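You operate a simulated robot arm through the tools that you are given. There is no shell and no other tool. Be economical: measure what you need, move in short steps, check, and stop when the job is done.

You are at the controls of a simulated robot arm. One attempt, no reset.

Task
Spray the suds off the pale blue earpiece over the grid dish.
Fine: lay it on the middle of the grid; rinse bottle's nose over it; two strokes; bottle back.

Only the result counts: the job must be done as asked and must still hold three seconds after the hand-in. Knocking over, shifting, dropping, spilling or breaking anything else fails it.

Robot
A 6-joint arm with a two-finger parallel gripper, fixed in place. Base frame: the origin is at the foot of the arm, x ahead of it, y to its left, z up. Units: cm, degrees, N and s.
With the tool pointing down near the work surface it reaches from about 14 to 60 cm from the base axis. Its first joint turns from -66.0 to 66.0 degrees. Payload 2.1 kg.
The TCP is the grasp point between the finger pads, 3 cm short of the fingertips. In the tool frame z runs along the fingers and y along their closing line. The gripper opens to 9.4 cm. The fingers are 2.8 cm wide and 1 cm thick; the gripper's body (5 by 9.6 cm) begins 5.5 cm behind the TCP.
Orientation is told as [roll, pitch, yaw] about the base's x, y, z axes, in that order, counted from this pose: with the fingers straight down and closing along the base's y, the tool's x points along the base's -x, its y along +y and its z along -z.

Tools
- The arm moves only by the tool apply_moves. Its argument "targets" is text: rows parted by semicolons, each of 7 numbers parted by spaces: the turn, a rotation vector about the tool's x, y, z in units of 60 degrees (1.0 is 60 degrees), then the shift along the tool's x, y, z in units of 100 mm (1.0 is 100 mm), then the closure, from 0 (fully open) to 1 (shut). In form: wx wy wz tx ty tz grip; .... A call has 1 to 12 rows; each row is the pose to reach, as a shift and turn from the pose commanded when the call began, along the tool's axes at that moment. A call with a number of a shift or a turn outside -1 to 1 is refused whole. A row lasts 0.2 s, in which the tool goes at most 5 cm and 8.6 degrees; a call with a longer step from one row to the next is refused whole, and so is a gripper value outside its range. Where a pose cannot be reached the arm comes as near as it can. A force on the tool above 40 N (or 10 N above the force at the start of the call, whichever is more), or a blocked arm, ends the call early, and 0.2 s more pass. The fingers move at their own pace (about 7.2 cm/s each) and stop on an object; they squeeze with about 31 N. The grip force told is the motor's: it shows also when the fingers shut on nothing. Time passes only in rows, and 0.2 s behind the last, so rows that repeat a pose let the fingers close. The reply holds the time, the measured pose of the TCP, the force on the tool along the base axes, the opening and the grip force, in the units named above and with some noise, and new pictures: "pictures" is both (left out), scene, wrist or none.
- Cameras (640 x 400 px; columns grow to the right, rows downward): "scene" is fixed at [3.81, -36.04, 48.52]; the picture's right is [0.89, -0.45, 0.00], its down [-0.25, -0.51, -0.82] and it looks along [0.37, 0.74, -0.57] (base axes); focal length 214 px, centre (320, 200). "wrist" rides on the gripper at [-3.7, 0, -5.8] in the tool frame; the picture's right is [0.00, -1.00, 0.00], its down [0.97, 0.00, -0.24] and it looks along [0.24, 0.00, 0.97] (tool axes); focal length 218 px, centre (320, 200).
- point_at(camera, pixels): for up to 12 pixels [column, row] of the newest picture of that camera ("zoom" is the newest enlarged one), the place [x, y, z] in the base frame of the surface seen there, good to about 0.2 cm. The clock stands still meanwhile.
- inspect(camera, box): a new picture of the part [left, top, right, bottom] of that camera's present view, enlarged. The clock stands still meanwhile.
- job_done(): hands the job in; it is judged then, once.

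Go step by step. Measure first, check grasps and placings, and put right what went wrong. The budget is 80 turns and 120 pictures, counting those below and the enlarged ones. Unless the task says otherwise, let go and move clear before handing in, and close with one line.

The tools are called by a JSON object that holds its "fn" and its "kwargs". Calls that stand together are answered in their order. apply_moves: Moves the arm, as the interface text tells. Its arguments: {"type":"object","properties":{"targets":{"type":"string"},"pictures":{"type":"string","enum":["both","scene","wrist","none"]}},"required":["targets"]} The other tools are called the same way: point_at (camera, pixels) gives the place of the surface under pixels of a picture; inspect (camera, box) takes an enlarged picture of a part of a camera's view; job_done () hands the job in.

At the start:

```text
time: 0.0
position: [28.43, -2.32, 44.73]
tool_rot: [0.0, 0.1, 0.0]
ft_force: [0.6, -0.9, 0.1]
grip_width: 9.39
finger_force: 0.1
```

scene: 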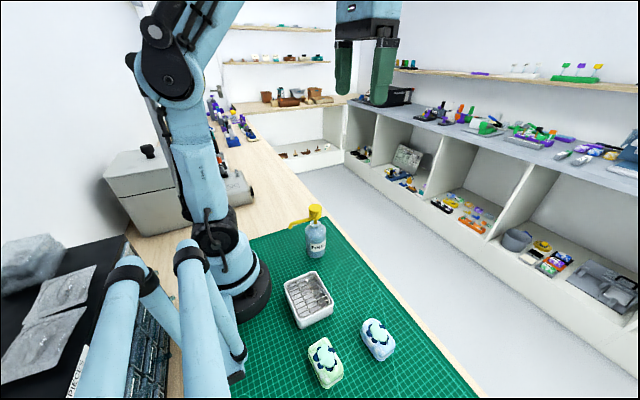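
wrist: 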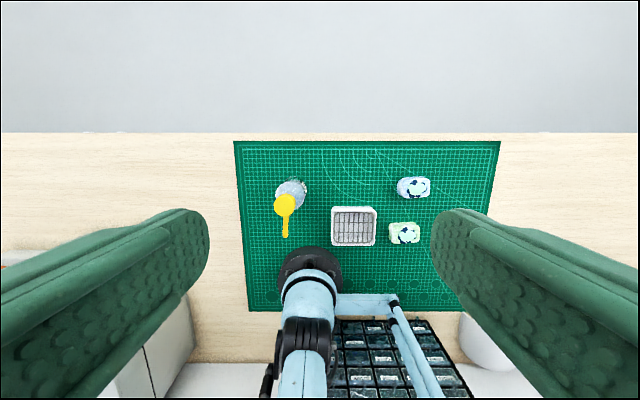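

The pictures show a bottle (scene 315,235), a grid dish (308,298), a pale blue piece (378,338) and a pale green one (325,362). I'll zoom in to measure them.

{"fn": "inspect", "kwargs": {"camera": "scene", "box": [260, 190, 420, 400]}}

{"fn": "inspect", "kwargs": {"camera": "wrist", "box": [240, 150, 460, 290]}}

{"fn": "point_at", "kwargs": {"camera": "wrist", "pixels": [[284, 206], [285, 234], [300, 184], [333, 208], [375, 208], [333, 244], [375, 244], [354, 226], [399, 188], [430, 187], [414, 187], [405, 233]]}}

{"fn": "point_at", "kwargs": {"camera": "scene", "pixels": [[315, 210], [292, 225], [316, 228], [316, 250], [378, 325], [378, 345], [364, 333], [392, 345], [308, 298], [325, 350], [285, 285], [318, 271]]}}

```text
1.90 times, centred on (340, 295) of scene
```

zoom: 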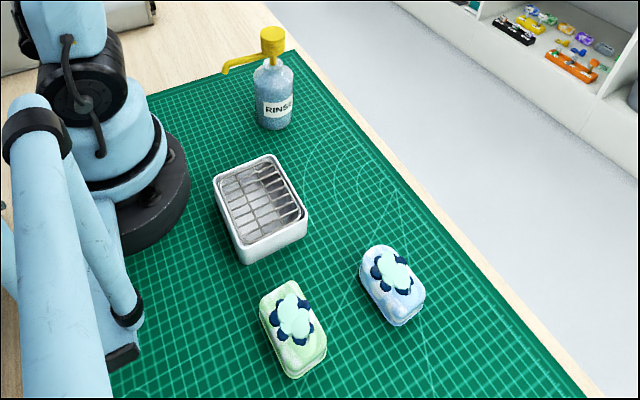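

```text
2.86 times, centred on (350, 220) of wrist
```

zoom: 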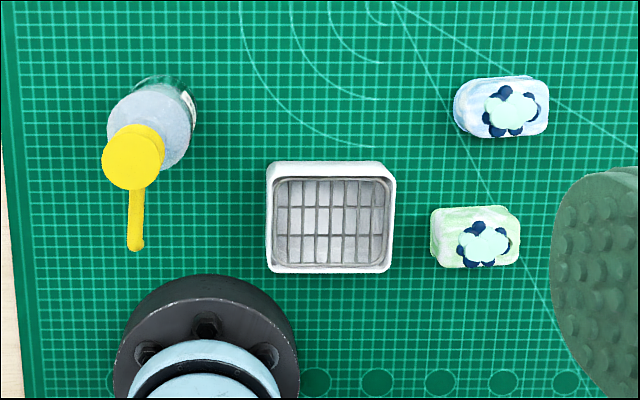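

```text
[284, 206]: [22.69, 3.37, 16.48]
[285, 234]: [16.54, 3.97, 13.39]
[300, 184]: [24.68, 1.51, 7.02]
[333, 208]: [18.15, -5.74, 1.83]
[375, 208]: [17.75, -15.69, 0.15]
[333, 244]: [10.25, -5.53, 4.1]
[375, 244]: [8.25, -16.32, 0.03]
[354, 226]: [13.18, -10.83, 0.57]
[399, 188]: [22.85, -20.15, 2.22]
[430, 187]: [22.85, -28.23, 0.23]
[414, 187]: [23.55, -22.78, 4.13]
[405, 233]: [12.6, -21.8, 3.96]
```

```text
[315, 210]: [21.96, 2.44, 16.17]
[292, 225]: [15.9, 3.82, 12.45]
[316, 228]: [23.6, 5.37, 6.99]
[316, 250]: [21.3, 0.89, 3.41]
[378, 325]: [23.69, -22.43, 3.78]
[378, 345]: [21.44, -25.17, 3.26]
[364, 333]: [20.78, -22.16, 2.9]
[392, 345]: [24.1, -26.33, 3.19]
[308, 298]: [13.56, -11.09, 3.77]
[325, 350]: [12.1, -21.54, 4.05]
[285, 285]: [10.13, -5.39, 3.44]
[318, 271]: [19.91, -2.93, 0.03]
```

The blue piece is near (23,-24), top z≈4; the dish is near (13.5,-10.8); the bottle stands near (23,2.5) with its nose toward -x. I'll move closer above the blue piece and look.

{"fn": "apply_moves", "kwargs": {"targets": "0 0 0 0.1 -0.25 0.25 0; 0 0 0 0.2 -0.5 0.5 0; 0 0 0 0.25 -0.75 0.75 0; 0 0 0 0.3 -1 1 0; 0 0 0 0.3 -1 1 0", "pictures": "none"}}

{"fn": "apply_moves", "kwargs": {"targets": "0 0 0 0.1 -0.25 0.25 0; 0 0 0 0.2 -0.5 0.5 0; 0 0 0 0.2 -0.75 0.75 0; 0 0 0 0.2 -0.9 1 0; 0 0 0 0.2 -0.9 1 0"}}

```text
time: 1.2
position: [25.41, -12.51, 34.69]
tool_rot: [0.0, 0.0, 0.1]
ft_force: [0.8, 0.7, 0.2]
grip_width: 9.39
finger_force: 0.1
```

```text
time: 2.4
position: [23.81, -21.25, 24.7]
tool_rot: [0.0, 0.0, 0.0]
ft_force: [-0.3, 0.6, 0.2]
grip_width: 9.39
finger_force: 0.0
```

scene: 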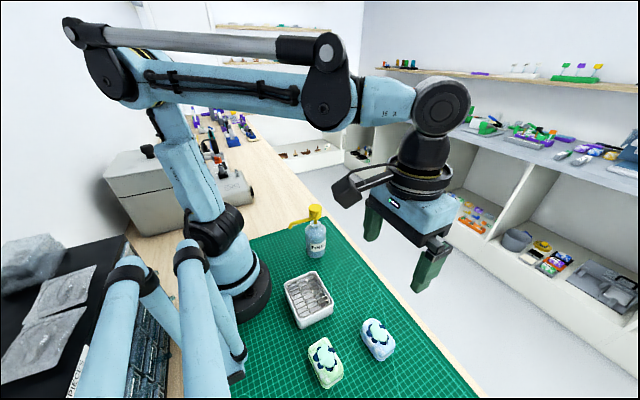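
wrist: 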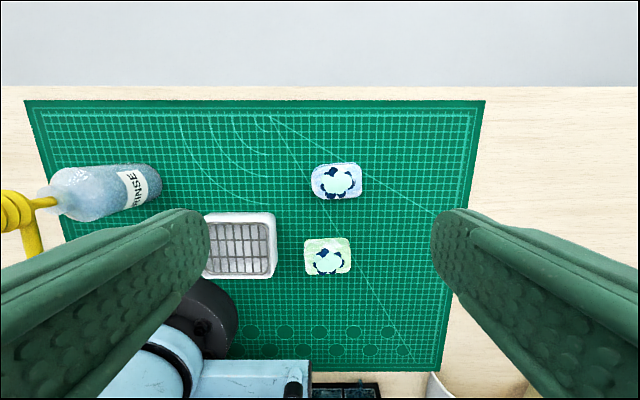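

The blue piece is at wrist (337,181), roughly 6 x 4.5 cm. I'll zoom and measure the piece and the dish precisely.

{"fn": "inspect", "kwargs": {"camera": "wrist", "box": [200, 150, 376, 290]}}

{"fn": "inspect", "kwargs": {"camera": "wrist", "box": [296, 150, 376, 210]}}

{"fn": "point_at", "kwargs": {"camera": "wrist", "pixels": [[313, 180], [360, 180], [337, 164], [337, 198], [337, 185], [212, 245], [268, 245], [240, 217], [240, 272], [240, 233], [246, 244], [231, 244]]}}

```text
2.86 times, centred on (288, 220) of wrist
```

zoom: 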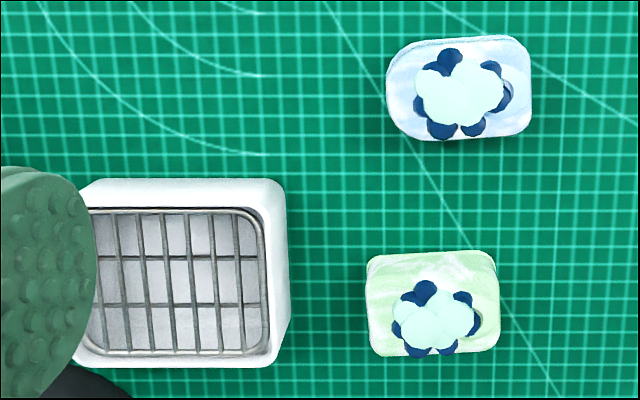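

```text
6.67 times, centred on (336, 180) of wrist
```

zoom: 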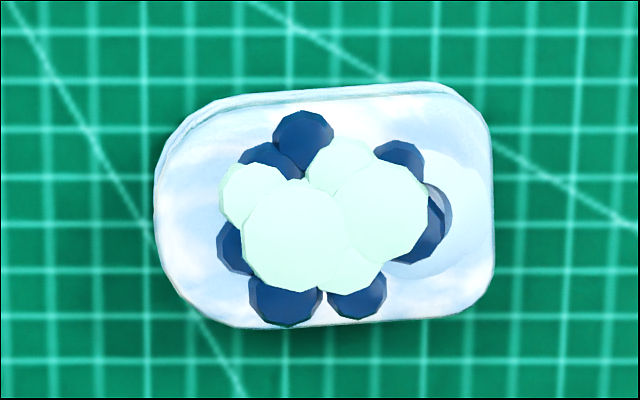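

```text
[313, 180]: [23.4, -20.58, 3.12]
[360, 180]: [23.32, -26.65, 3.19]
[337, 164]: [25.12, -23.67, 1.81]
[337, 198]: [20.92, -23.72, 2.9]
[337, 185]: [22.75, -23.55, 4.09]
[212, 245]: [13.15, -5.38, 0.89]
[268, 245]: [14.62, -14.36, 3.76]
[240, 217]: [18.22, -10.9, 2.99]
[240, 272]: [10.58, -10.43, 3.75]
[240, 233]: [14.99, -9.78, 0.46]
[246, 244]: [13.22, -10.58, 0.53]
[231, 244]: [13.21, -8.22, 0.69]
```

The suds sit on top of the piece (z 4.1), and its body spans x 20.9–25.1, y -20.5 to -26.7, top 3.2. I need the grid's height, so I'll zoom on the wires.

{"fn": "inspect", "kwargs": {"camera": "wrist", "box": [206, 205, 286, 285]}}

{"fn": "inspect", "kwargs": {"camera": "scene", "box": [276, 262, 340, 332]}}

```text
5.00 times, centred on (246, 245) of wrist
```

zoom: 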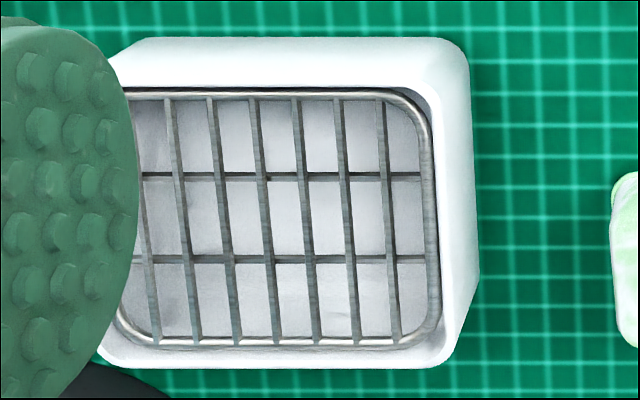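

```text
5.71 times, centred on (308, 297) of scene
```

zoom: 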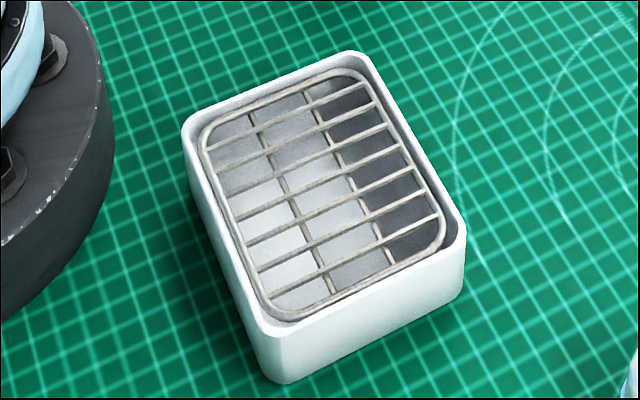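

{"fn": "point_at", "kwargs": {"camera": "zoom", "pixels": [[313, 231], [306, 170], [324, 114], [300, 268], [207, 160], [438, 215], [345, 73], [285, 314], [187, 130], [358, 55], [460, 235], [275, 330]]}}

{"fn": "inspect", "kwargs": {"camera": "scene", "box": [280, 195, 344, 265]}}

```text
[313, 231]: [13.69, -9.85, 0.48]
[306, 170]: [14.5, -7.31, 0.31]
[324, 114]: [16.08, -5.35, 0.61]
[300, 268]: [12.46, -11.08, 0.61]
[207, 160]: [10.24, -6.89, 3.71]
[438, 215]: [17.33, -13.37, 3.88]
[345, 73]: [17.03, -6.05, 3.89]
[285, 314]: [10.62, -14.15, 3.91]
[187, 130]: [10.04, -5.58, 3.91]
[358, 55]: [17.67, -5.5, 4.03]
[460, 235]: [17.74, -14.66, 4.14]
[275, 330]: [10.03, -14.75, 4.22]
```

```text
5.71 times, centred on (312, 230) of scene
```

zoom: 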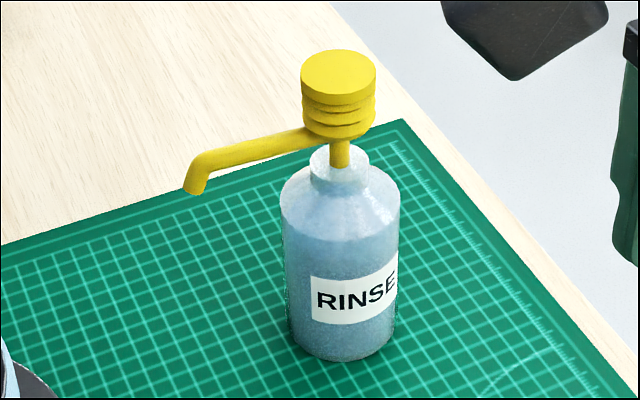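

Grid wires are at z≈3.75, rim 4.1, dish centre about (13.85,-10.1). Now I'll measure the bottle.

{"fn": "point_at", "kwargs": {"camera": "zoom", "pixels": [[338, 72], [304, 72], [374, 72], [338, 130], [195, 188], [200, 165], [290, 142], [341, 157], [340, 185], [284, 240], [396, 240], [340, 345]]}}

{"fn": "point_at", "kwargs": {"camera": "wrist", "pixels": [[60, 210], [90, 192], [100, 170], [100, 215], [155, 180], [160, 185], [150, 166], [150, 196], [15, 210], [30, 235], [50, 200], [130, 190]]}}

```text
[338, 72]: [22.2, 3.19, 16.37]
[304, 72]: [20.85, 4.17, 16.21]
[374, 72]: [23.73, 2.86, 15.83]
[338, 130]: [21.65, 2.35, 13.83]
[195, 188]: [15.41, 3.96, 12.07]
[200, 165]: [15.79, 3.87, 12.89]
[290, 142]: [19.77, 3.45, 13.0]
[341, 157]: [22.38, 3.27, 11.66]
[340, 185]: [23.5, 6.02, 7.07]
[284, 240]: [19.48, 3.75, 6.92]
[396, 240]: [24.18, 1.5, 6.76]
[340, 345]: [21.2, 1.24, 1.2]
```

```text
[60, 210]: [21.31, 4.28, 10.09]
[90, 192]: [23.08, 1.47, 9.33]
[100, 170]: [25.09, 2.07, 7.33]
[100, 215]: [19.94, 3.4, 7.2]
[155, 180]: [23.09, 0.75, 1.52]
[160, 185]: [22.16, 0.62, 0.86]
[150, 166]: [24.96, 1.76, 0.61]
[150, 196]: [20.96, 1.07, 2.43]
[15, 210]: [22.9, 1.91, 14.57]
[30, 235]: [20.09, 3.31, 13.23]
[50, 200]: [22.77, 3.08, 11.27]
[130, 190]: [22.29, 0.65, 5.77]
```

I'll grasp the piece across its long flat sides (closing nearly along x), so I'm turning the tool about -85.5° yaw over it in two calls.

{"fn": "apply_moves", "kwargs": {"targets": "0 0 0.14 0.02 -0.05 0.1 0; 0 0 0.28 0.04 -0.1 0.25 0; 0 0 0.42 0.06 -0.15 0.4 0; 0 0 0.56 0.076 -0.2 0.55 0; 0 0 0.7 0.076 -0.235 0.7 0; 0 0 0.84 0.076 -0.235 0.8 0; 0 0 0.98 0.076 -0.235 0.9 0; 0 0 0.98 0.076 -0.235 0.9 0", "pictures": "none"}}

{"fn": "apply_moves", "kwargs": {"targets": "0 0 0.14 0 0 0 0; 0 0 0.28 0 0 0 0; 0 0 0.445 0 0 0 0; 0 0 0.445 0 0 0 0"}}

```text
time: 4.2
position: [22.79, -23.59, 15.75]
tool_rot: [0.1, 0.0, -59.0]
ft_force: [-0.2, -1.2, 0.5]
grip_width: 9.38
finger_force: 0.1
```

```text
refused: row 3 steps farther than a row can; nothing moved
```

{"fn": "apply_moves", "kwargs": {"targets": "0 0 0.12 0 0 0 0; 0 0 0.24 0 0 0 0; 0 0 0.36 0 0 0 0; 0 0 0.445 0 0 0 0; 0 0 0.445 0 0 0 0"}}

```text
time: 5.4
position: [22.57, -23.5, 15.66]
tool_rot: [0.0, 0.0, -85.5]
ft_force: [0.4, -0.4, -0.5]
grip_width: 9.42
finger_force: 0.1
```

scene: 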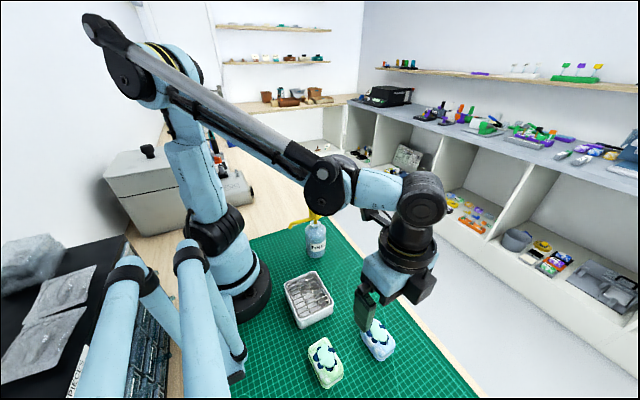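
wrist: 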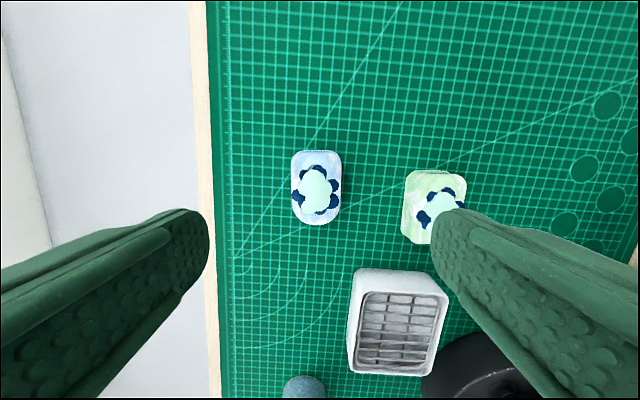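

The piece (315,187) now lies square to the fingers; checking its edges for centring.

{"fn": "inspect", "kwargs": {"camera": "wrist", "box": [275, 140, 355, 230]}}

{"fn": "point_at", "kwargs": {"camera": "wrist", "pixels": [[294, 187], [339, 187], [316, 156], [316, 217], [294, 170], [294, 205], [338, 170], [338, 205], [318, 185]]}}

```text
4.44 times, centred on (315, 185) of wrist
```

zoom: 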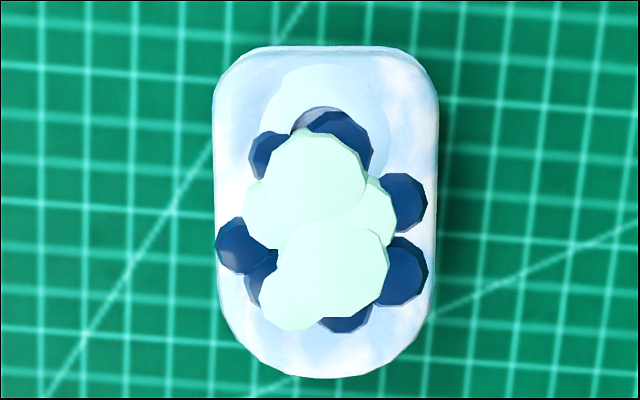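

```text
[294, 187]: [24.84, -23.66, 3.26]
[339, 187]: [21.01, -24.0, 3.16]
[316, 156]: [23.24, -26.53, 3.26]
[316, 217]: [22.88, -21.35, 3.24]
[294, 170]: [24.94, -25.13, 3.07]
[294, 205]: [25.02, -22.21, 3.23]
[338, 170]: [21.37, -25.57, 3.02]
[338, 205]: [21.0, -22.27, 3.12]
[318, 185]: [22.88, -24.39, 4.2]
```

Piece centre is (23.0,-23.8), 3.9 cm wide. I'll descend to TCP z≈3.7 with a small centring shift, then close.

{"fn": "apply_moves", "kwargs": {"targets": "0 0 0 -0.01 0.02 0.3 0; 0 0 0 -0.02 0.037 0.6 0; 0 0 0 -0.02 0.037 0.9 0; 0 0 0 -0.02 0.037 0.9 0", "pictures": "wrist"}}

```text
time: 6.4
position: [22.98, -23.9, 6.87]
tool_rot: [0.0, 0.0, -85.6]
ft_force: [0.2, 0.2, 0.1]
grip_width: 9.41
finger_force: 0.2
```

wrist: 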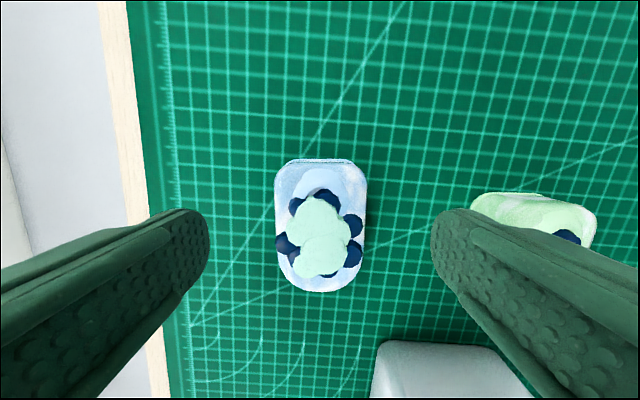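

Centred between the fingers and clear of neighbours; descending 3.1 cm and closing.

{"fn": "apply_moves", "kwargs": {"targets": "0 0 0 0 0 0.16 0; 0 0 0 0 0 0.31 0; 0 0 0 0 0 0.31 0; 0 0 0 0 0 0.31 0.4; 0 0 0 0 0 0.31 0.7; 0 0 0 0 0 0.31 0.8; 0 0 0 0 0 0.31 0.8"}}

```text
time: 8.0
position: [23.03, -23.88, 3.67]
tool_rot: [0.0, 0.0, -85.4]
ft_force: [-0.2, -0.1, 14.3]
grip_width: 4.36
finger_force: 31.1
stopped in row 7: the force on the tool passed its limit (the readings are from after the stop); the commanded pose is now the measured one
```

scene: 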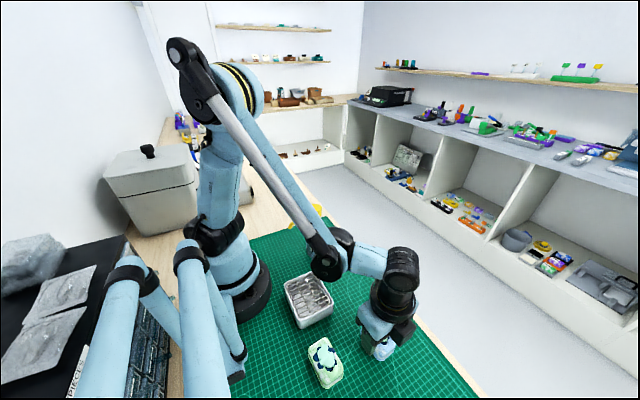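
wrist: 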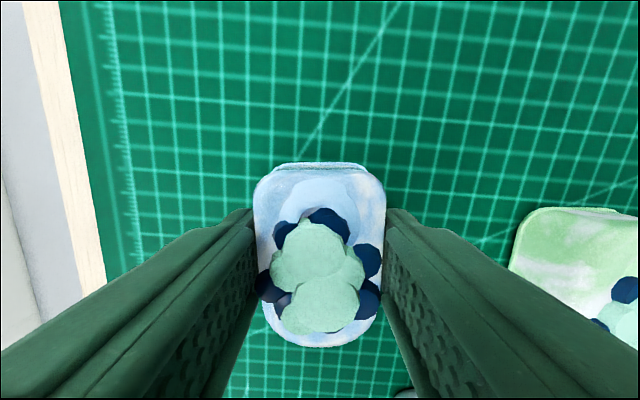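

Gripped: opening 4.36, 31 N, suds untouched. Lifting 8 cm gently.

{"fn": "apply_moves", "kwargs": {"targets": "0 0 0 0 0 -0.1 0.8; 0 0 0 0 0 -0.3 0.8; 0 0 0 0 0 -0.55 0.8; 0 0 0 0 0 -0.8 0.8; 0 0 0 0 0 -0.8 0.8"}}

```text
time: 9.2
position: [23.01, -23.77, 11.81]
tool_rot: [0.0, -0.1, -85.3]
ft_force: [0.3, 0.1, 0.0]
grip_width: 1.9
finger_force: 0.1
```

scene: 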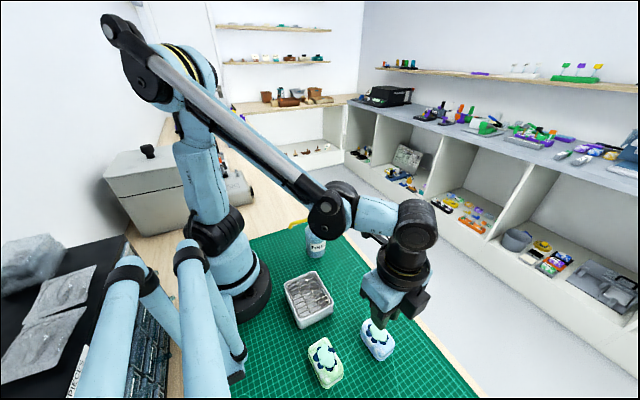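
wrist: 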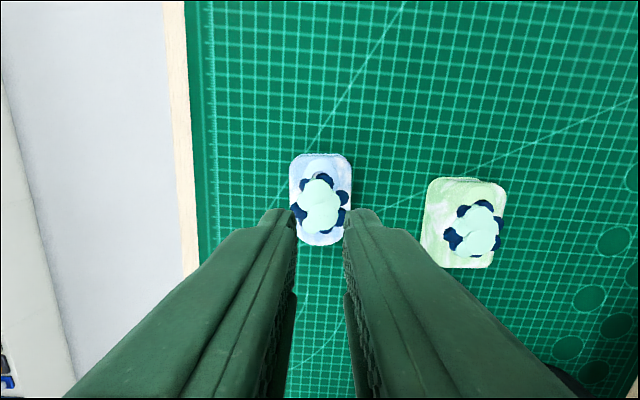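

The fingers slipped off (opening 1.9): the sides taper, so the grasp was too high. I'll check the piece's state and side profile.

{"fn": "inspect", "kwargs": {"camera": "scene", "box": [350, 305, 414, 369]}}

{"fn": "inspect", "kwargs": {"camera": "wrist", "box": [270, 140, 370, 255]}}

```text
6.25 times, centred on (382, 337) of scene
```

zoom: 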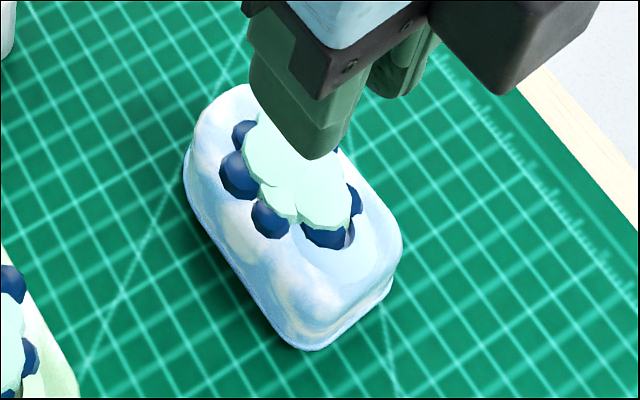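

```text
3.48 times, centred on (320, 198) of wrist
```

zoom: 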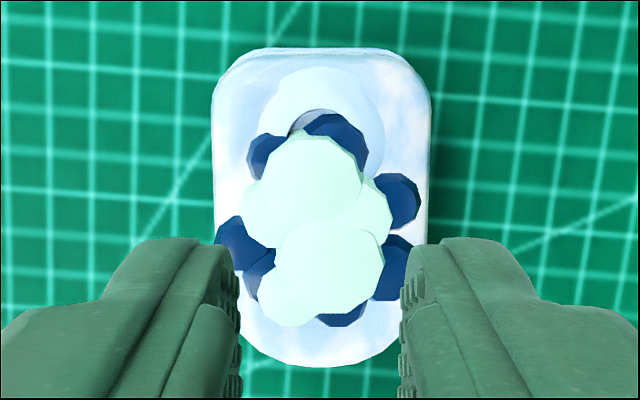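

The piece is upright and undisturbed; its sides flare toward a wide lower lip. I'll measure the mat height and the lip before re-gripping lower.

{"fn": "point_at", "kwargs": {"camera": "zoom", "pixels": [[150, 300], [500, 300], [222, 150], [424, 150], [320, 50], [320, 120], [320, 360], [330, 250]]}}

{"fn": "point_at", "kwargs": {"camera": "scene", "pixels": [[370, 331], [372, 338], [374, 344], [383, 353], [381, 357], [388, 352], [400, 360], [370, 356], [381, 360], [374, 349]]}}

```text
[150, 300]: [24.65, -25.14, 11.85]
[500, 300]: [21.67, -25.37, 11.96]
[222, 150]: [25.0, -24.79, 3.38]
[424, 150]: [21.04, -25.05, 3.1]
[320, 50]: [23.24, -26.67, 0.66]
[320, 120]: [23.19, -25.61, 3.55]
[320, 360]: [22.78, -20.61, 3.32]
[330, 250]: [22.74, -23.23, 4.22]
```

```text
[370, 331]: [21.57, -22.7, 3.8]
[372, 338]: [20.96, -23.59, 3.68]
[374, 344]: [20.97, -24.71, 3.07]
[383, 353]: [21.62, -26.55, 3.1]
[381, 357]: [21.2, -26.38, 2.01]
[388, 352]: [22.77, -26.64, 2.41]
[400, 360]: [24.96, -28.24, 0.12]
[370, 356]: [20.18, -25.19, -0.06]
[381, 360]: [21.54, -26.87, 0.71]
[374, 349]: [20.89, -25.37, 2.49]
```

The mat is at z≈0 and the lip is below z≈0.7, where my fingertips (0.67) missed it. I'll re-grip with tips near z 0.15.

{"fn": "apply_moves", "kwargs": {"targets": "0 0 0 0 0 0 0; 0 0 0 0 0 0 0; 0 0 0 0 0 0 0; 0 0 0 0 0 0.3 0; 0 0 0 0 0 0.6 0; 0 0 0 0 0 0.78 0; 0 0 0 0 0 0.85 0; 0 0 0 0 0 0.85 0", "pictures": "scene"}}

```text
time: 11.0
position: [23.06, -23.53, 3.09]
tool_rot: [0.0, -0.1, -85.5]
ft_force: [0.5, 1.5, -0.3]
grip_width: 9.4
finger_force: 0.2
```

scene: 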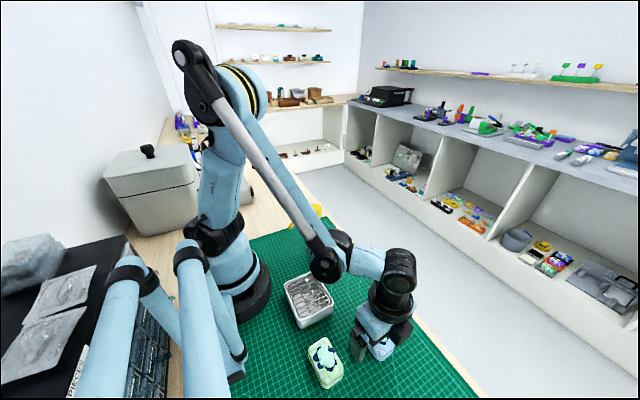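

Tips are near z 0.1 with no contact force. Closing in place.

{"fn": "apply_moves", "kwargs": {"targets": "0 0 0 0 0 0 0.3; 0 0 0 0 0 0 0.5; 0 0 0 0 0 0 0.6; 0 0 0 0 0 0 0.7; 0 0 0 0 0 0 0.8", "pictures": "wrist"}}

```text
time: 12.2
position: [22.99, -23.47, 3.14]
tool_rot: [0.0, 0.0, -85.6]
ft_force: [0.4, 0.0, 0.5]
grip_width: 4.77
finger_force: 31.1
```

wrist: 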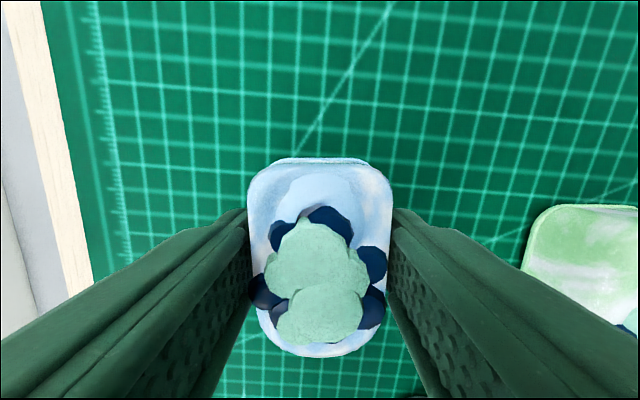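

Now 4.77 wide with no wedge force. Lifting slowly.

{"fn": "apply_moves", "kwargs": {"targets": "0 0 0 0 0 -0.05 0.8; 0 0 0 0 0 -0.15 0.8; 0 0 0 0 0 -0.3 0.8; 0 0 0 0 0 -0.5 0.8; 0 0 0 0 0 -0.7 0.8; 0 0 0 0 0 -0.7 0.8"}}

```text
time: 13.6
position: [23.1, -23.64, 9.96]
tool_rot: [0.0, 0.1, -85.3]
ft_force: [-0.3, -0.2, -1.1]
grip_width: 4.76
finger_force: 31.0
```

scene: 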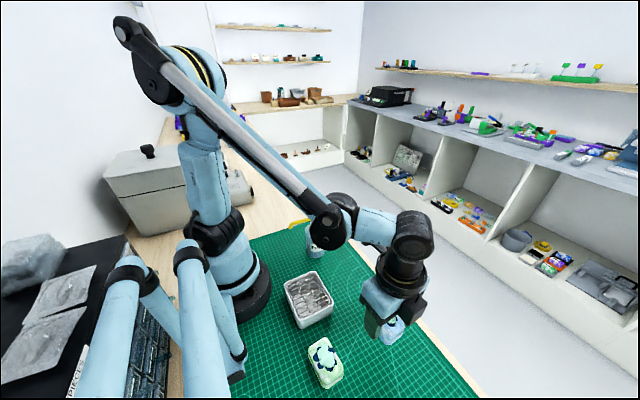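
wrist: 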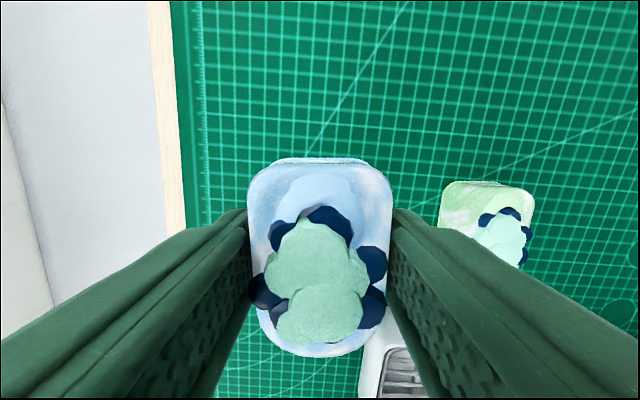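

Held firmly and level. I'll carry it to over the dish while turning back toward yaw 0 so the fingers fit lengthwise (along y) inside the rim.

{"fn": "apply_moves", "kwargs": {"targets": "0 0 -0.12 0.1 -0.05 -0.15 0.8; 0 0 -0.24 0.25 -0.1 -0.3 0.8; 0 0 -0.36 0.4 -0.2 -0.3 0.8; 0 0 -0.48 0.55 -0.3 -0.3 0.8; 0 0 -0.6 0.7 -0.4 -0.3 0.8; 0 0 -0.72 0.85 -0.5 -0.3 0.8; 0 0 -0.84 0.98 -0.5 -0.3 0.8; 0 0 -0.96 0.98 -0.5 -0.3 0.8; 0 0 -0.98 0.98 -0.5 -0.3 0.8", "pictures": "scene"}}

```text
time: 15.6
position: [17.34, -14.36, 13.13]
tool_rot: [0.0, -0.1, -26.5]
ft_force: [0.2, -0.2, -1.3]
grip_width: 4.76
finger_force: 30.9
```

scene: 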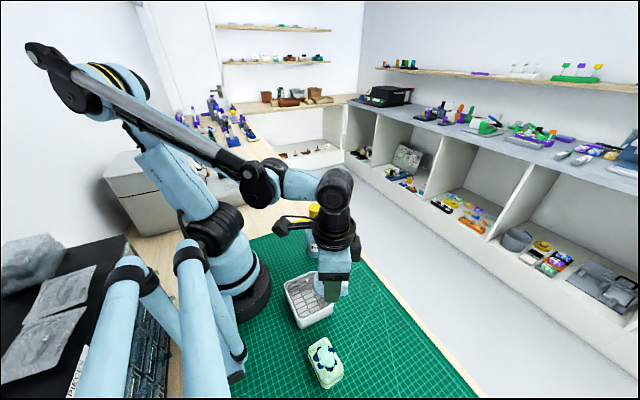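

Still held. Moving to above the grid centre and finishing the turn.

{"fn": "apply_moves", "kwargs": {"targets": "0 0 -0.11 0.12 0.05 0 0.8; 0 0 -0.22 0.26 0.1 0 0.8; 0 0 -0.33 0.4 0.16 0 0.8; 0 0 -0.44 0.522 0.208 0 0.8; 0 0 -0.44 0.522 0.208 0 0.8"}}

```text
time: 16.8
position: [13.72, -10.29, 13.02]
tool_rot: [0.0, 0.0, -0.1]
ft_force: [0.5, -0.1, -1.4]
grip_width: 4.75
finger_force: 31.0
```

scene: 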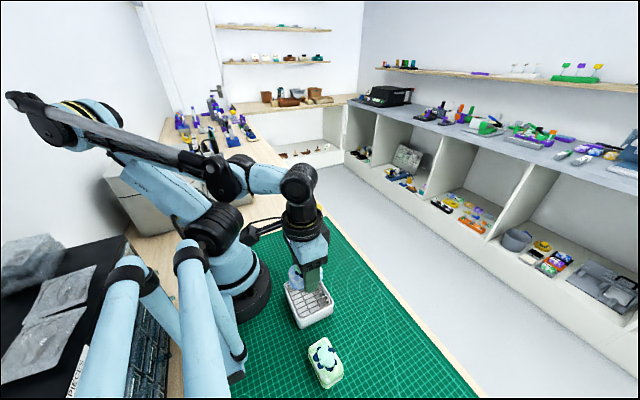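
wrist: 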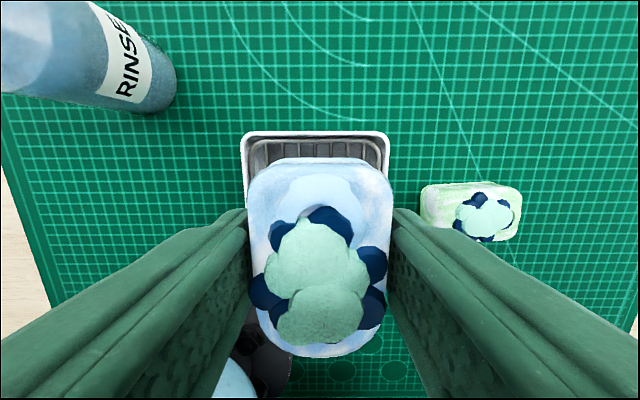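

The piece is above the dish; measuring piece ends and dish rim to centre it.

{"fn": "point_at", "kwargs": {"camera": "wrist", "pixels": [[320, 161], [320, 353], [250, 200], [392, 200], [244, 160], [389, 160], [315, 134], [250, 145], [318, 250], [382, 145]]}}

{"fn": "inspect", "kwargs": {"camera": "scene", "box": [270, 230, 350, 335]}}

```text
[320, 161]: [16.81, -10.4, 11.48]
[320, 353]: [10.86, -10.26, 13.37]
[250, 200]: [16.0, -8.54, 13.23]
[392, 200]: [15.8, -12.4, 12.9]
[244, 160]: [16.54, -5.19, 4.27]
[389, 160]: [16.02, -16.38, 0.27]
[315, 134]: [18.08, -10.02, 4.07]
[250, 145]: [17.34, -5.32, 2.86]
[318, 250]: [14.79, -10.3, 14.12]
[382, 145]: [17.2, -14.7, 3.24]
```

```text
3.81 times, centred on (310, 282) of scene
```

zoom: 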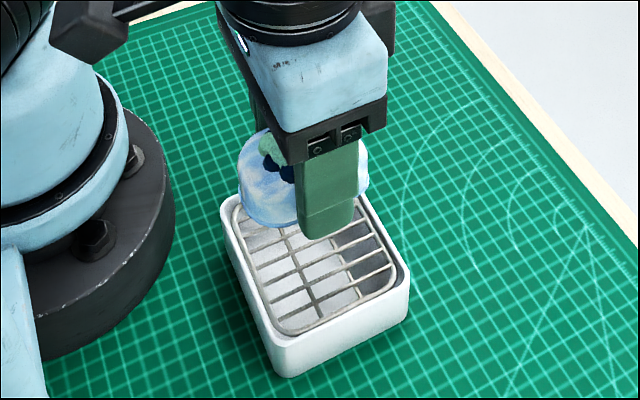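

Piece centre ≈(13.85,-10.4), dish centre ≈(13.85,-10.05): shift +0.3 in y, then descend to just above contact.

{"fn": "apply_moves", "kwargs": {"targets": "0 0 0 0 0.03 0.2 0.8; 0 0 0 0 0.03 0.4 0.8; 0 0 0 0 0.03 0.52 0.8; 0 0 0 0 0.03 0.56 0.8; 0 0 0 0 0.03 0.58 0.8; 0 0 0 0 0.03 0.58 0.8"}}

```text
time: 18.2
position: [13.36, -9.98, 7.38]
tool_rot: [0.0, -0.1, -0.3]
ft_force: [-0.1, 0.4, -0.6]
grip_width: 4.77
finger_force: 30.9
```

scene: 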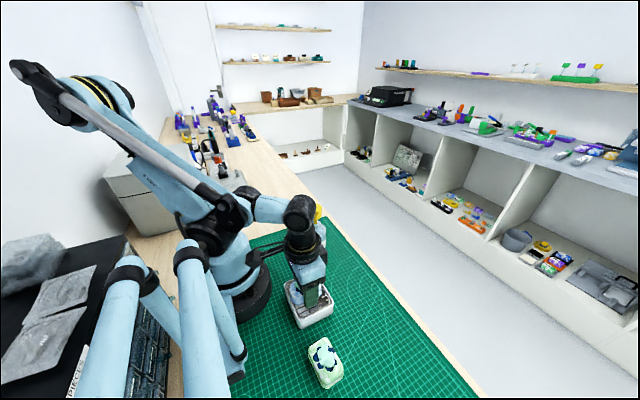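
wrist: 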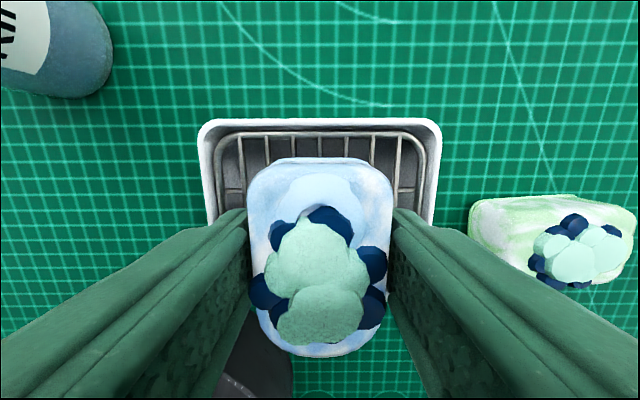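

z reads 7.38 and x 13.36; checking piece vs rim before the final lowering.

{"fn": "point_at", "kwargs": {"camera": "wrist", "pixels": [[320, 161], [320, 123], [320, 135], [210, 150], [430, 150], [320, 350], [212, 200], [428, 200]]}}

{"fn": "inspect", "kwargs": {"camera": "scene", "box": [270, 255, 350, 335]}}

```text
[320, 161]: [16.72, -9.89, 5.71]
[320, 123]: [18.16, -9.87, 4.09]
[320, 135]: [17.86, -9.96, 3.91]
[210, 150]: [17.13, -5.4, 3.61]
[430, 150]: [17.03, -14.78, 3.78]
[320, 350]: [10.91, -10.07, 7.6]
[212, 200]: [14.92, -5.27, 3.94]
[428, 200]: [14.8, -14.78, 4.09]
```

```text
5.00 times, centred on (310, 295) of scene
```

zoom: 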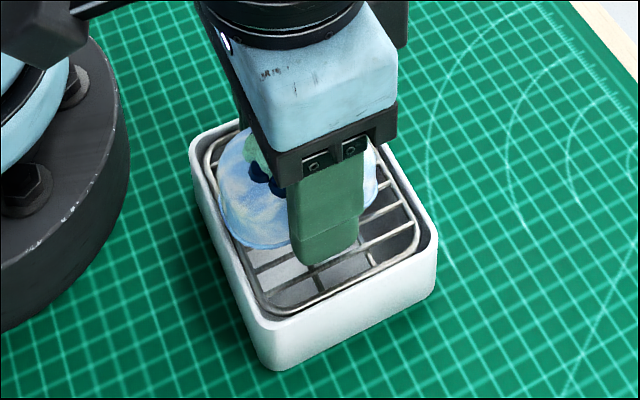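

Piece is ~0.15 cm toward the arm; I'll correct and lower the last few millimetres.

{"fn": "apply_moves", "kwargs": {"targets": "0 0 0 -0.02 0 0 0.8; 0 0 0 -0.02 0 0.015 0.8; 0 0 0 -0.02 0 0.025 0.8; 0 0 0 -0.02 0 0.025 0.8", "pictures": "none"}}

```text
time: 19.2
position: [13.93, -10.03, 7.03]
tool_rot: [-0.1, 0.0, -0.3]
ft_force: [0.4, -1.3, -0.2]
grip_width: 4.78
finger_force: 31.4
```

{"fn": "apply_moves", "kwargs": {"targets": "0 0 0 0 0 0.01 0.8; 0 0 0 0 0 0.01 0.8", "pictures": "none"}}

```text
time: 19.8
position: [13.84, -9.87, 6.95]
tool_rot: [0.1, -0.1, -0.2]
ft_force: [-0.6, 1.0, -0.8]
grip_width: 4.79
finger_force: 31.3
```

{"fn": "apply_moves", "kwargs": {"targets": "0 0 0 0 0 0.01 0.8; 0 0 0 0 0 0.01 0.8"}}

{"fn": "inspect", "kwargs": {"camera": "scene", "box": [270, 255, 350, 335]}}

```text
time: 20.4
position: [13.75, -9.95, 6.87]
tool_rot: [0.0, 0.0, -0.1]
ft_force: [-1.4, -0.5, 9.4]
grip_width: 4.77
finger_force: 30.7
```

scene: 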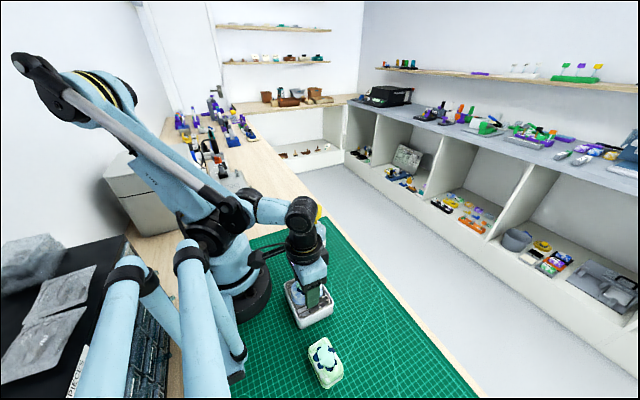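
wrist: 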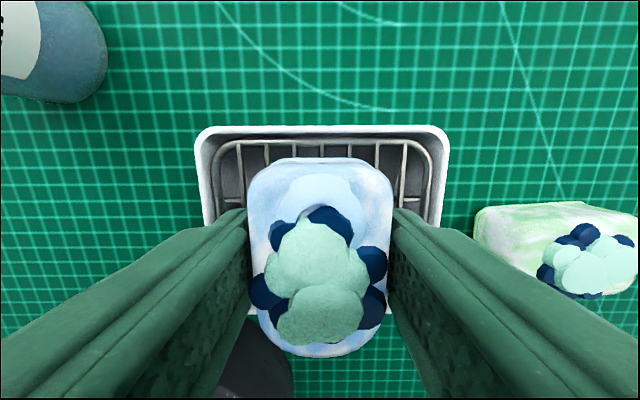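

```text
5.00 times, centred on (310, 295) of scene
```

zoom: 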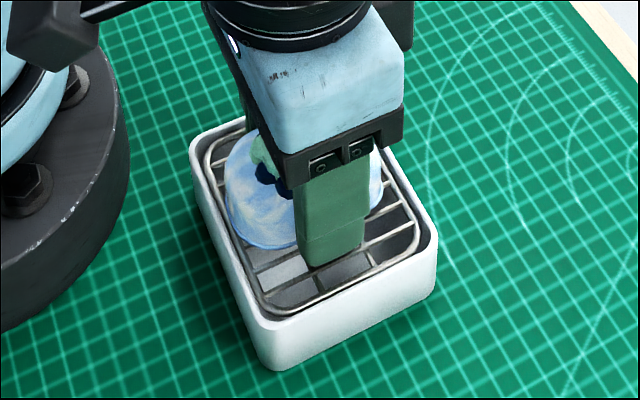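

Contact felt (9.4 N). Opening just a little (≈5.6 cm) to stay inside the rim, then rising straight up.

{"fn": "apply_moves", "kwargs": {"targets": "0 0 0 0 0 0 0.42; 0 0 0 0 0 0 0.42; 0 0 0 0 0 -0.1 0.42; 0 0 0 0 0 -0.3 0.4; 0 0 0 0 0 -0.6 0.3; 0 0 0 0 0 -0.9 0.3; 0 0 0 0 0 -1 0.3"}}

{"fn": "inspect", "kwargs": {"camera": "scene", "box": [270, 255, 350, 335]}}

```text
time: 22.0
position: [13.73, -10.01, 16.98]
tool_rot: [0.0, 0.1, -0.2]
ft_force: [-0.1, -0.3, -0.3]
grip_width: 6.56
finger_force: 0.1
```

scene: 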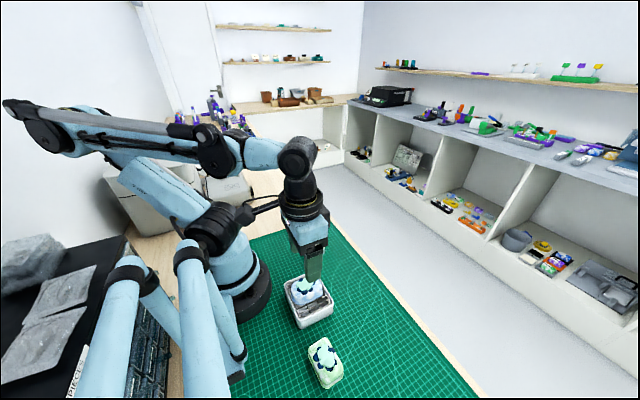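
wrist: 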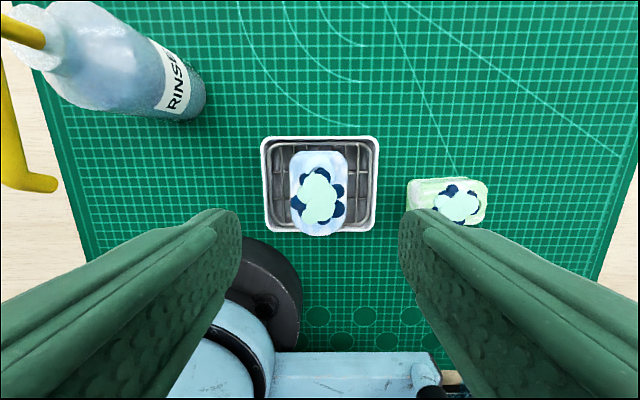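

```text
5.00 times, centred on (310, 295) of scene
```

zoom: 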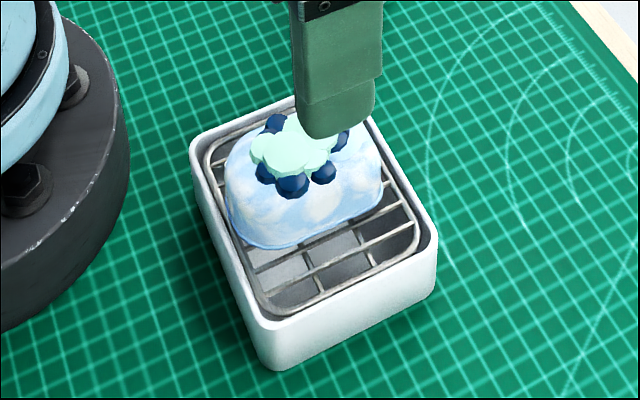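

Placed on the grid. I'll verify centring and re-measure the bottle from here.

{"fn": "point_at", "kwargs": {"camera": "wrist", "pixels": [[319, 155], [319, 233], [292, 190], [345, 190], [319, 139], [262, 180], [378, 180], [319, 195], [320, 231], [275, 185], [290, 228], [365, 228]]}}

{"fn": "point_at", "kwargs": {"camera": "zoom", "pixels": [[195, 145], [292, 100], [432, 240], [262, 325], [228, 185], [382, 185], [300, 150], [268, 245]]}}

```text
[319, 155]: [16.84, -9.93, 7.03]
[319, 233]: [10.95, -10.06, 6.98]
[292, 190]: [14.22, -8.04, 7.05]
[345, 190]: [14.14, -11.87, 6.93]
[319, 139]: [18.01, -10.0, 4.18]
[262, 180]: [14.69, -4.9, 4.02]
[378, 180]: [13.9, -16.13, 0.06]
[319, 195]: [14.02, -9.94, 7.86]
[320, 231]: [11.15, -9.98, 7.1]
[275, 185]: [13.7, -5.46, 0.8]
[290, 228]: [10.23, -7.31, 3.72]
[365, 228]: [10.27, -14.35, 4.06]
```

```text
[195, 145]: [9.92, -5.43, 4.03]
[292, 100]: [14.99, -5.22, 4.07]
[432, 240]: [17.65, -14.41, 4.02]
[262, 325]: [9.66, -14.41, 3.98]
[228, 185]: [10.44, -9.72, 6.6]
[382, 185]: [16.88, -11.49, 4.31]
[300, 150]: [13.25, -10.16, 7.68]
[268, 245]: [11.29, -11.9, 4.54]
```

Piece is centred at (13.9,-10.0), suds top z≈7.9. I'll grip the bottle by its body with the tool tilted 45° from the +x side, so the pump isn't loaded; first move to +x and open.

{"fn": "apply_moves", "kwargs": {"targets": "0 0 0 -0.25 0 -0.15 0; 0 0 0 -0.5 0 -0.3 0; 0 0 0 -0.75 0 -0.3 0; 0 0 0 -1 0 -0.3 0", "pictures": "none"}}

{"fn": "apply_moves", "kwargs": {"targets": "0 0.12 0 -0.2 0.1 0 0; 0 0.25 0 -0.4 0.3 0 0; 0 0.375 0 -0.6 0.5 0 0; 0 0.5 0 -0.75 0.8 0 0; 0 0.625 0 -0.75 1 0.15 0; 0 0.75 0 -0.75 1 0.3 0; 0 0.75 0 -0.75 1 0.3 0"}}

```text
time: 23.0
position: [23.83, -9.97, 19.79]
tool_rot: [0.0, -0.1, -0.2]
ft_force: [-0.1, 0.4, -0.1]
grip_width: 9.37
finger_force: 0.0
```

```text
time: 24.6
position: [31.54, -0.04, 16.78]
tool_rot: [0.1, 25.2, -0.2]
ft_force: [-1.1, 0.3, -0.5]
grip_width: 9.35
finger_force: 0.1
out of reach, approached as far as the arm can: row 4, 5, 6, 7
```

scene: 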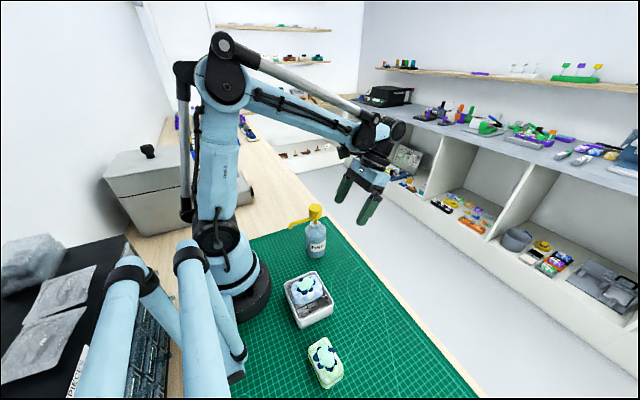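
wrist: 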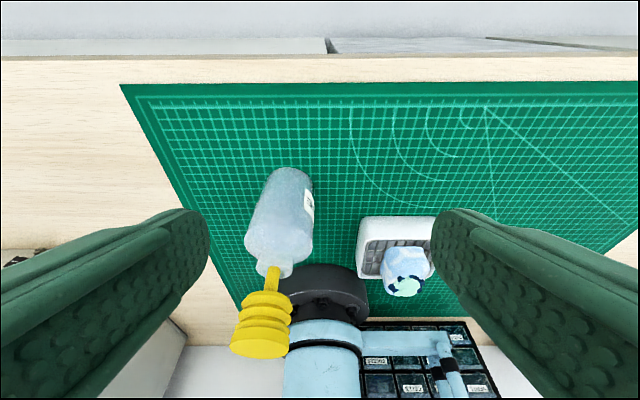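

The wrist stopped at 25° pitch this high up; lower down the steeper forearm should allow more. I'll descend here (clear of the bottle) and see what tilt is reached.

{"fn": "apply_moves", "kwargs": {"targets": "0 0 0 -0.2 0 0.2 0; 0 0 0 -0.42 0 0.42 0; 0 0 0 -0.5 0 0.5 0; 0 0 0 -0.5 0 0.5 0; 0 0 0 -0.5 0 0.5 0"}}

```text
time: 25.8
position: [33.63, -0.09, 10.05]
tool_rot: [0.0, 25.3, -0.2]
ft_force: [-0.5, 0.0, 0.4]
grip_width: 9.41
finger_force: 0.0
```

scene: 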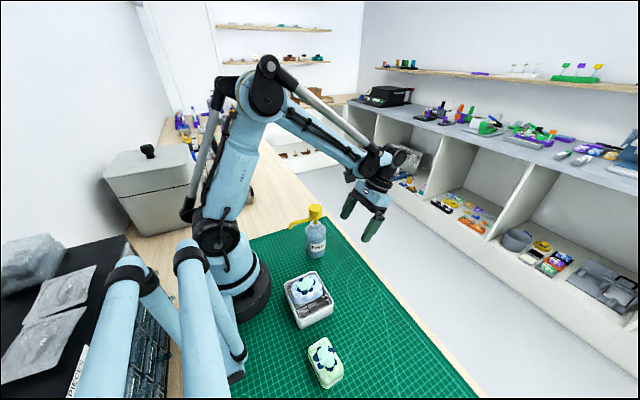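
wrist: 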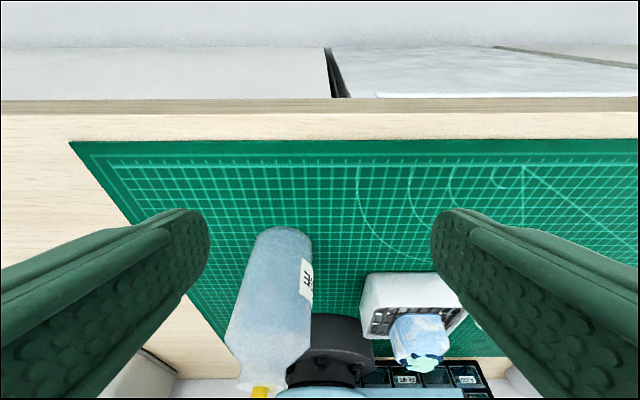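

The commanded pose follows the measured one. Now adding tilt here and aligning y with the bottle.

{"fn": "apply_moves", "kwargs": {"targets": "0 0.1 0 0 0.15 0 0; 0 0.2 0 0 0.32 0 0; 0 0.3 0 0 0.32 0 0; 0 0.3 0 0 0.32 0 0"}}

```text
time: 26.8
position: [33.7, 3.3, 10.08]
tool_rot: [0.7, 25.3, -0.3]
ft_force: [0.2, -1.1, 0.7]
grip_width: 9.39
finger_force: 0.1
out of reach, approached as far as the arm can: row 1, 2, 3, 4
```

scene: 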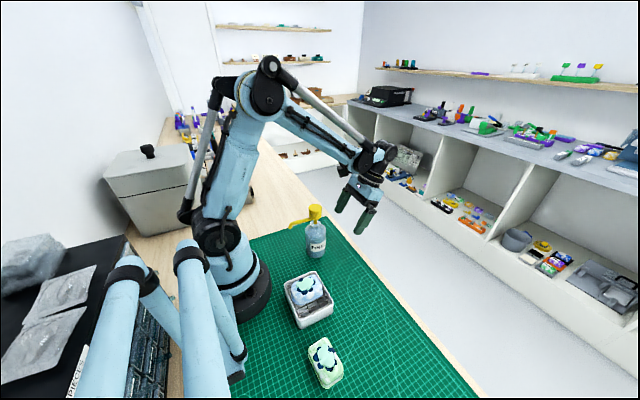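
wrist: 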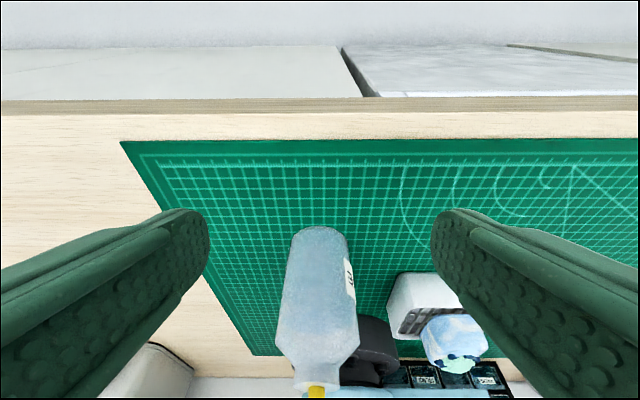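

The wrist is capped at 25° pitch, but geometry shows a low body grip at 25° keeps the palm clear of the pump head. Measuring the bottle from here.

{"fn": "inspect", "kwargs": {"camera": "wrist", "box": [250, 215, 390, 400]}}

{"fn": "point_at", "kwargs": {"camera": "wrist", "pixels": [[292, 260], [319, 232], [349, 260], [285, 300], [354, 300], [320, 260], [320, 300], [278, 350], [357, 350], [320, 345], [316, 388], [320, 240]]}}

```text
2.16 times, centred on (320, 308) of wrist
```

zoom: 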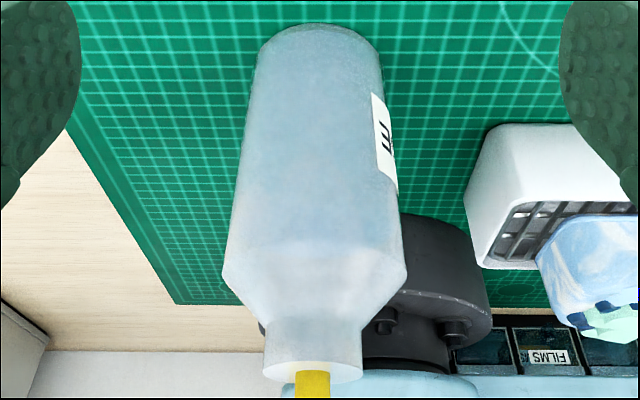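

```text
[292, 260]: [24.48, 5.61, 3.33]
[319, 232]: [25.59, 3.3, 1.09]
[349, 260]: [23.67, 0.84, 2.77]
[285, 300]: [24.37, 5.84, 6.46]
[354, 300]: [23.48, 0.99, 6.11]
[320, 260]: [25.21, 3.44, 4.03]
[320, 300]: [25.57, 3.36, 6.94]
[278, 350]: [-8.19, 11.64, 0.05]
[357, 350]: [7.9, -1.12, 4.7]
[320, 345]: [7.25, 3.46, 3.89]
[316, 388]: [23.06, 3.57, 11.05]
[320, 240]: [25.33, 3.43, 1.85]
```

Bottle axis ≈(22.6,3.35), body radius ≈2.6. Descending at x≈33.7 first, then sliding in toward the bottle, stopping 3 cm short to check.

{"fn": "apply_moves", "kwargs": {"targets": "0 0 0 -0.11 0 0.23 0; 0 0 0 -0.217 0 0.459 0; 0 0 0 0.05 0 0.59 0; 0 0 0 0.37 0 0.74 0; 0 0 0 0.37 0 0.74 0"}}

```text
time: 28.0
position: [27.24, 3.14, 4.9]
tool_rot: [0.6, 25.3, -0.3]
ft_force: [-0.3, -0.5, -0.3]
grip_width: 9.4
finger_force: 0.1
```

scene: 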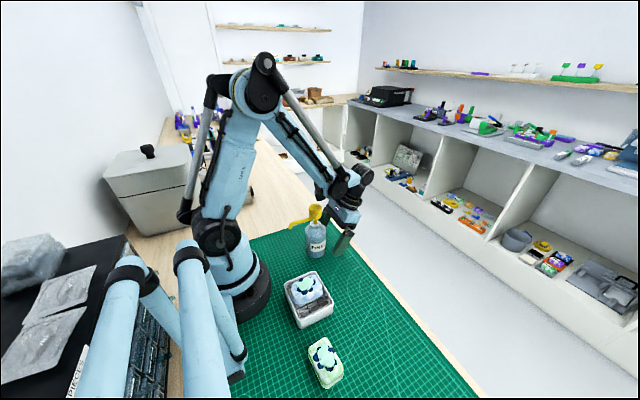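
wrist: 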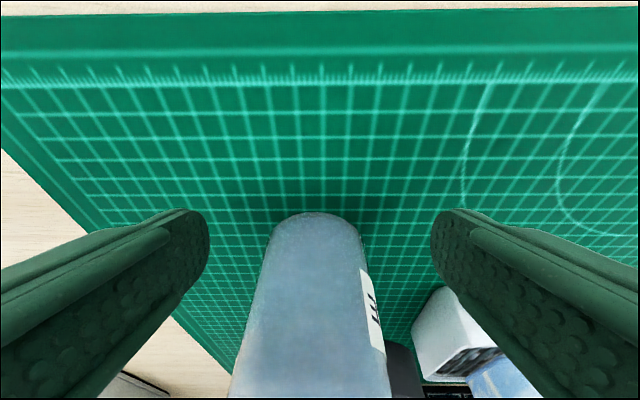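

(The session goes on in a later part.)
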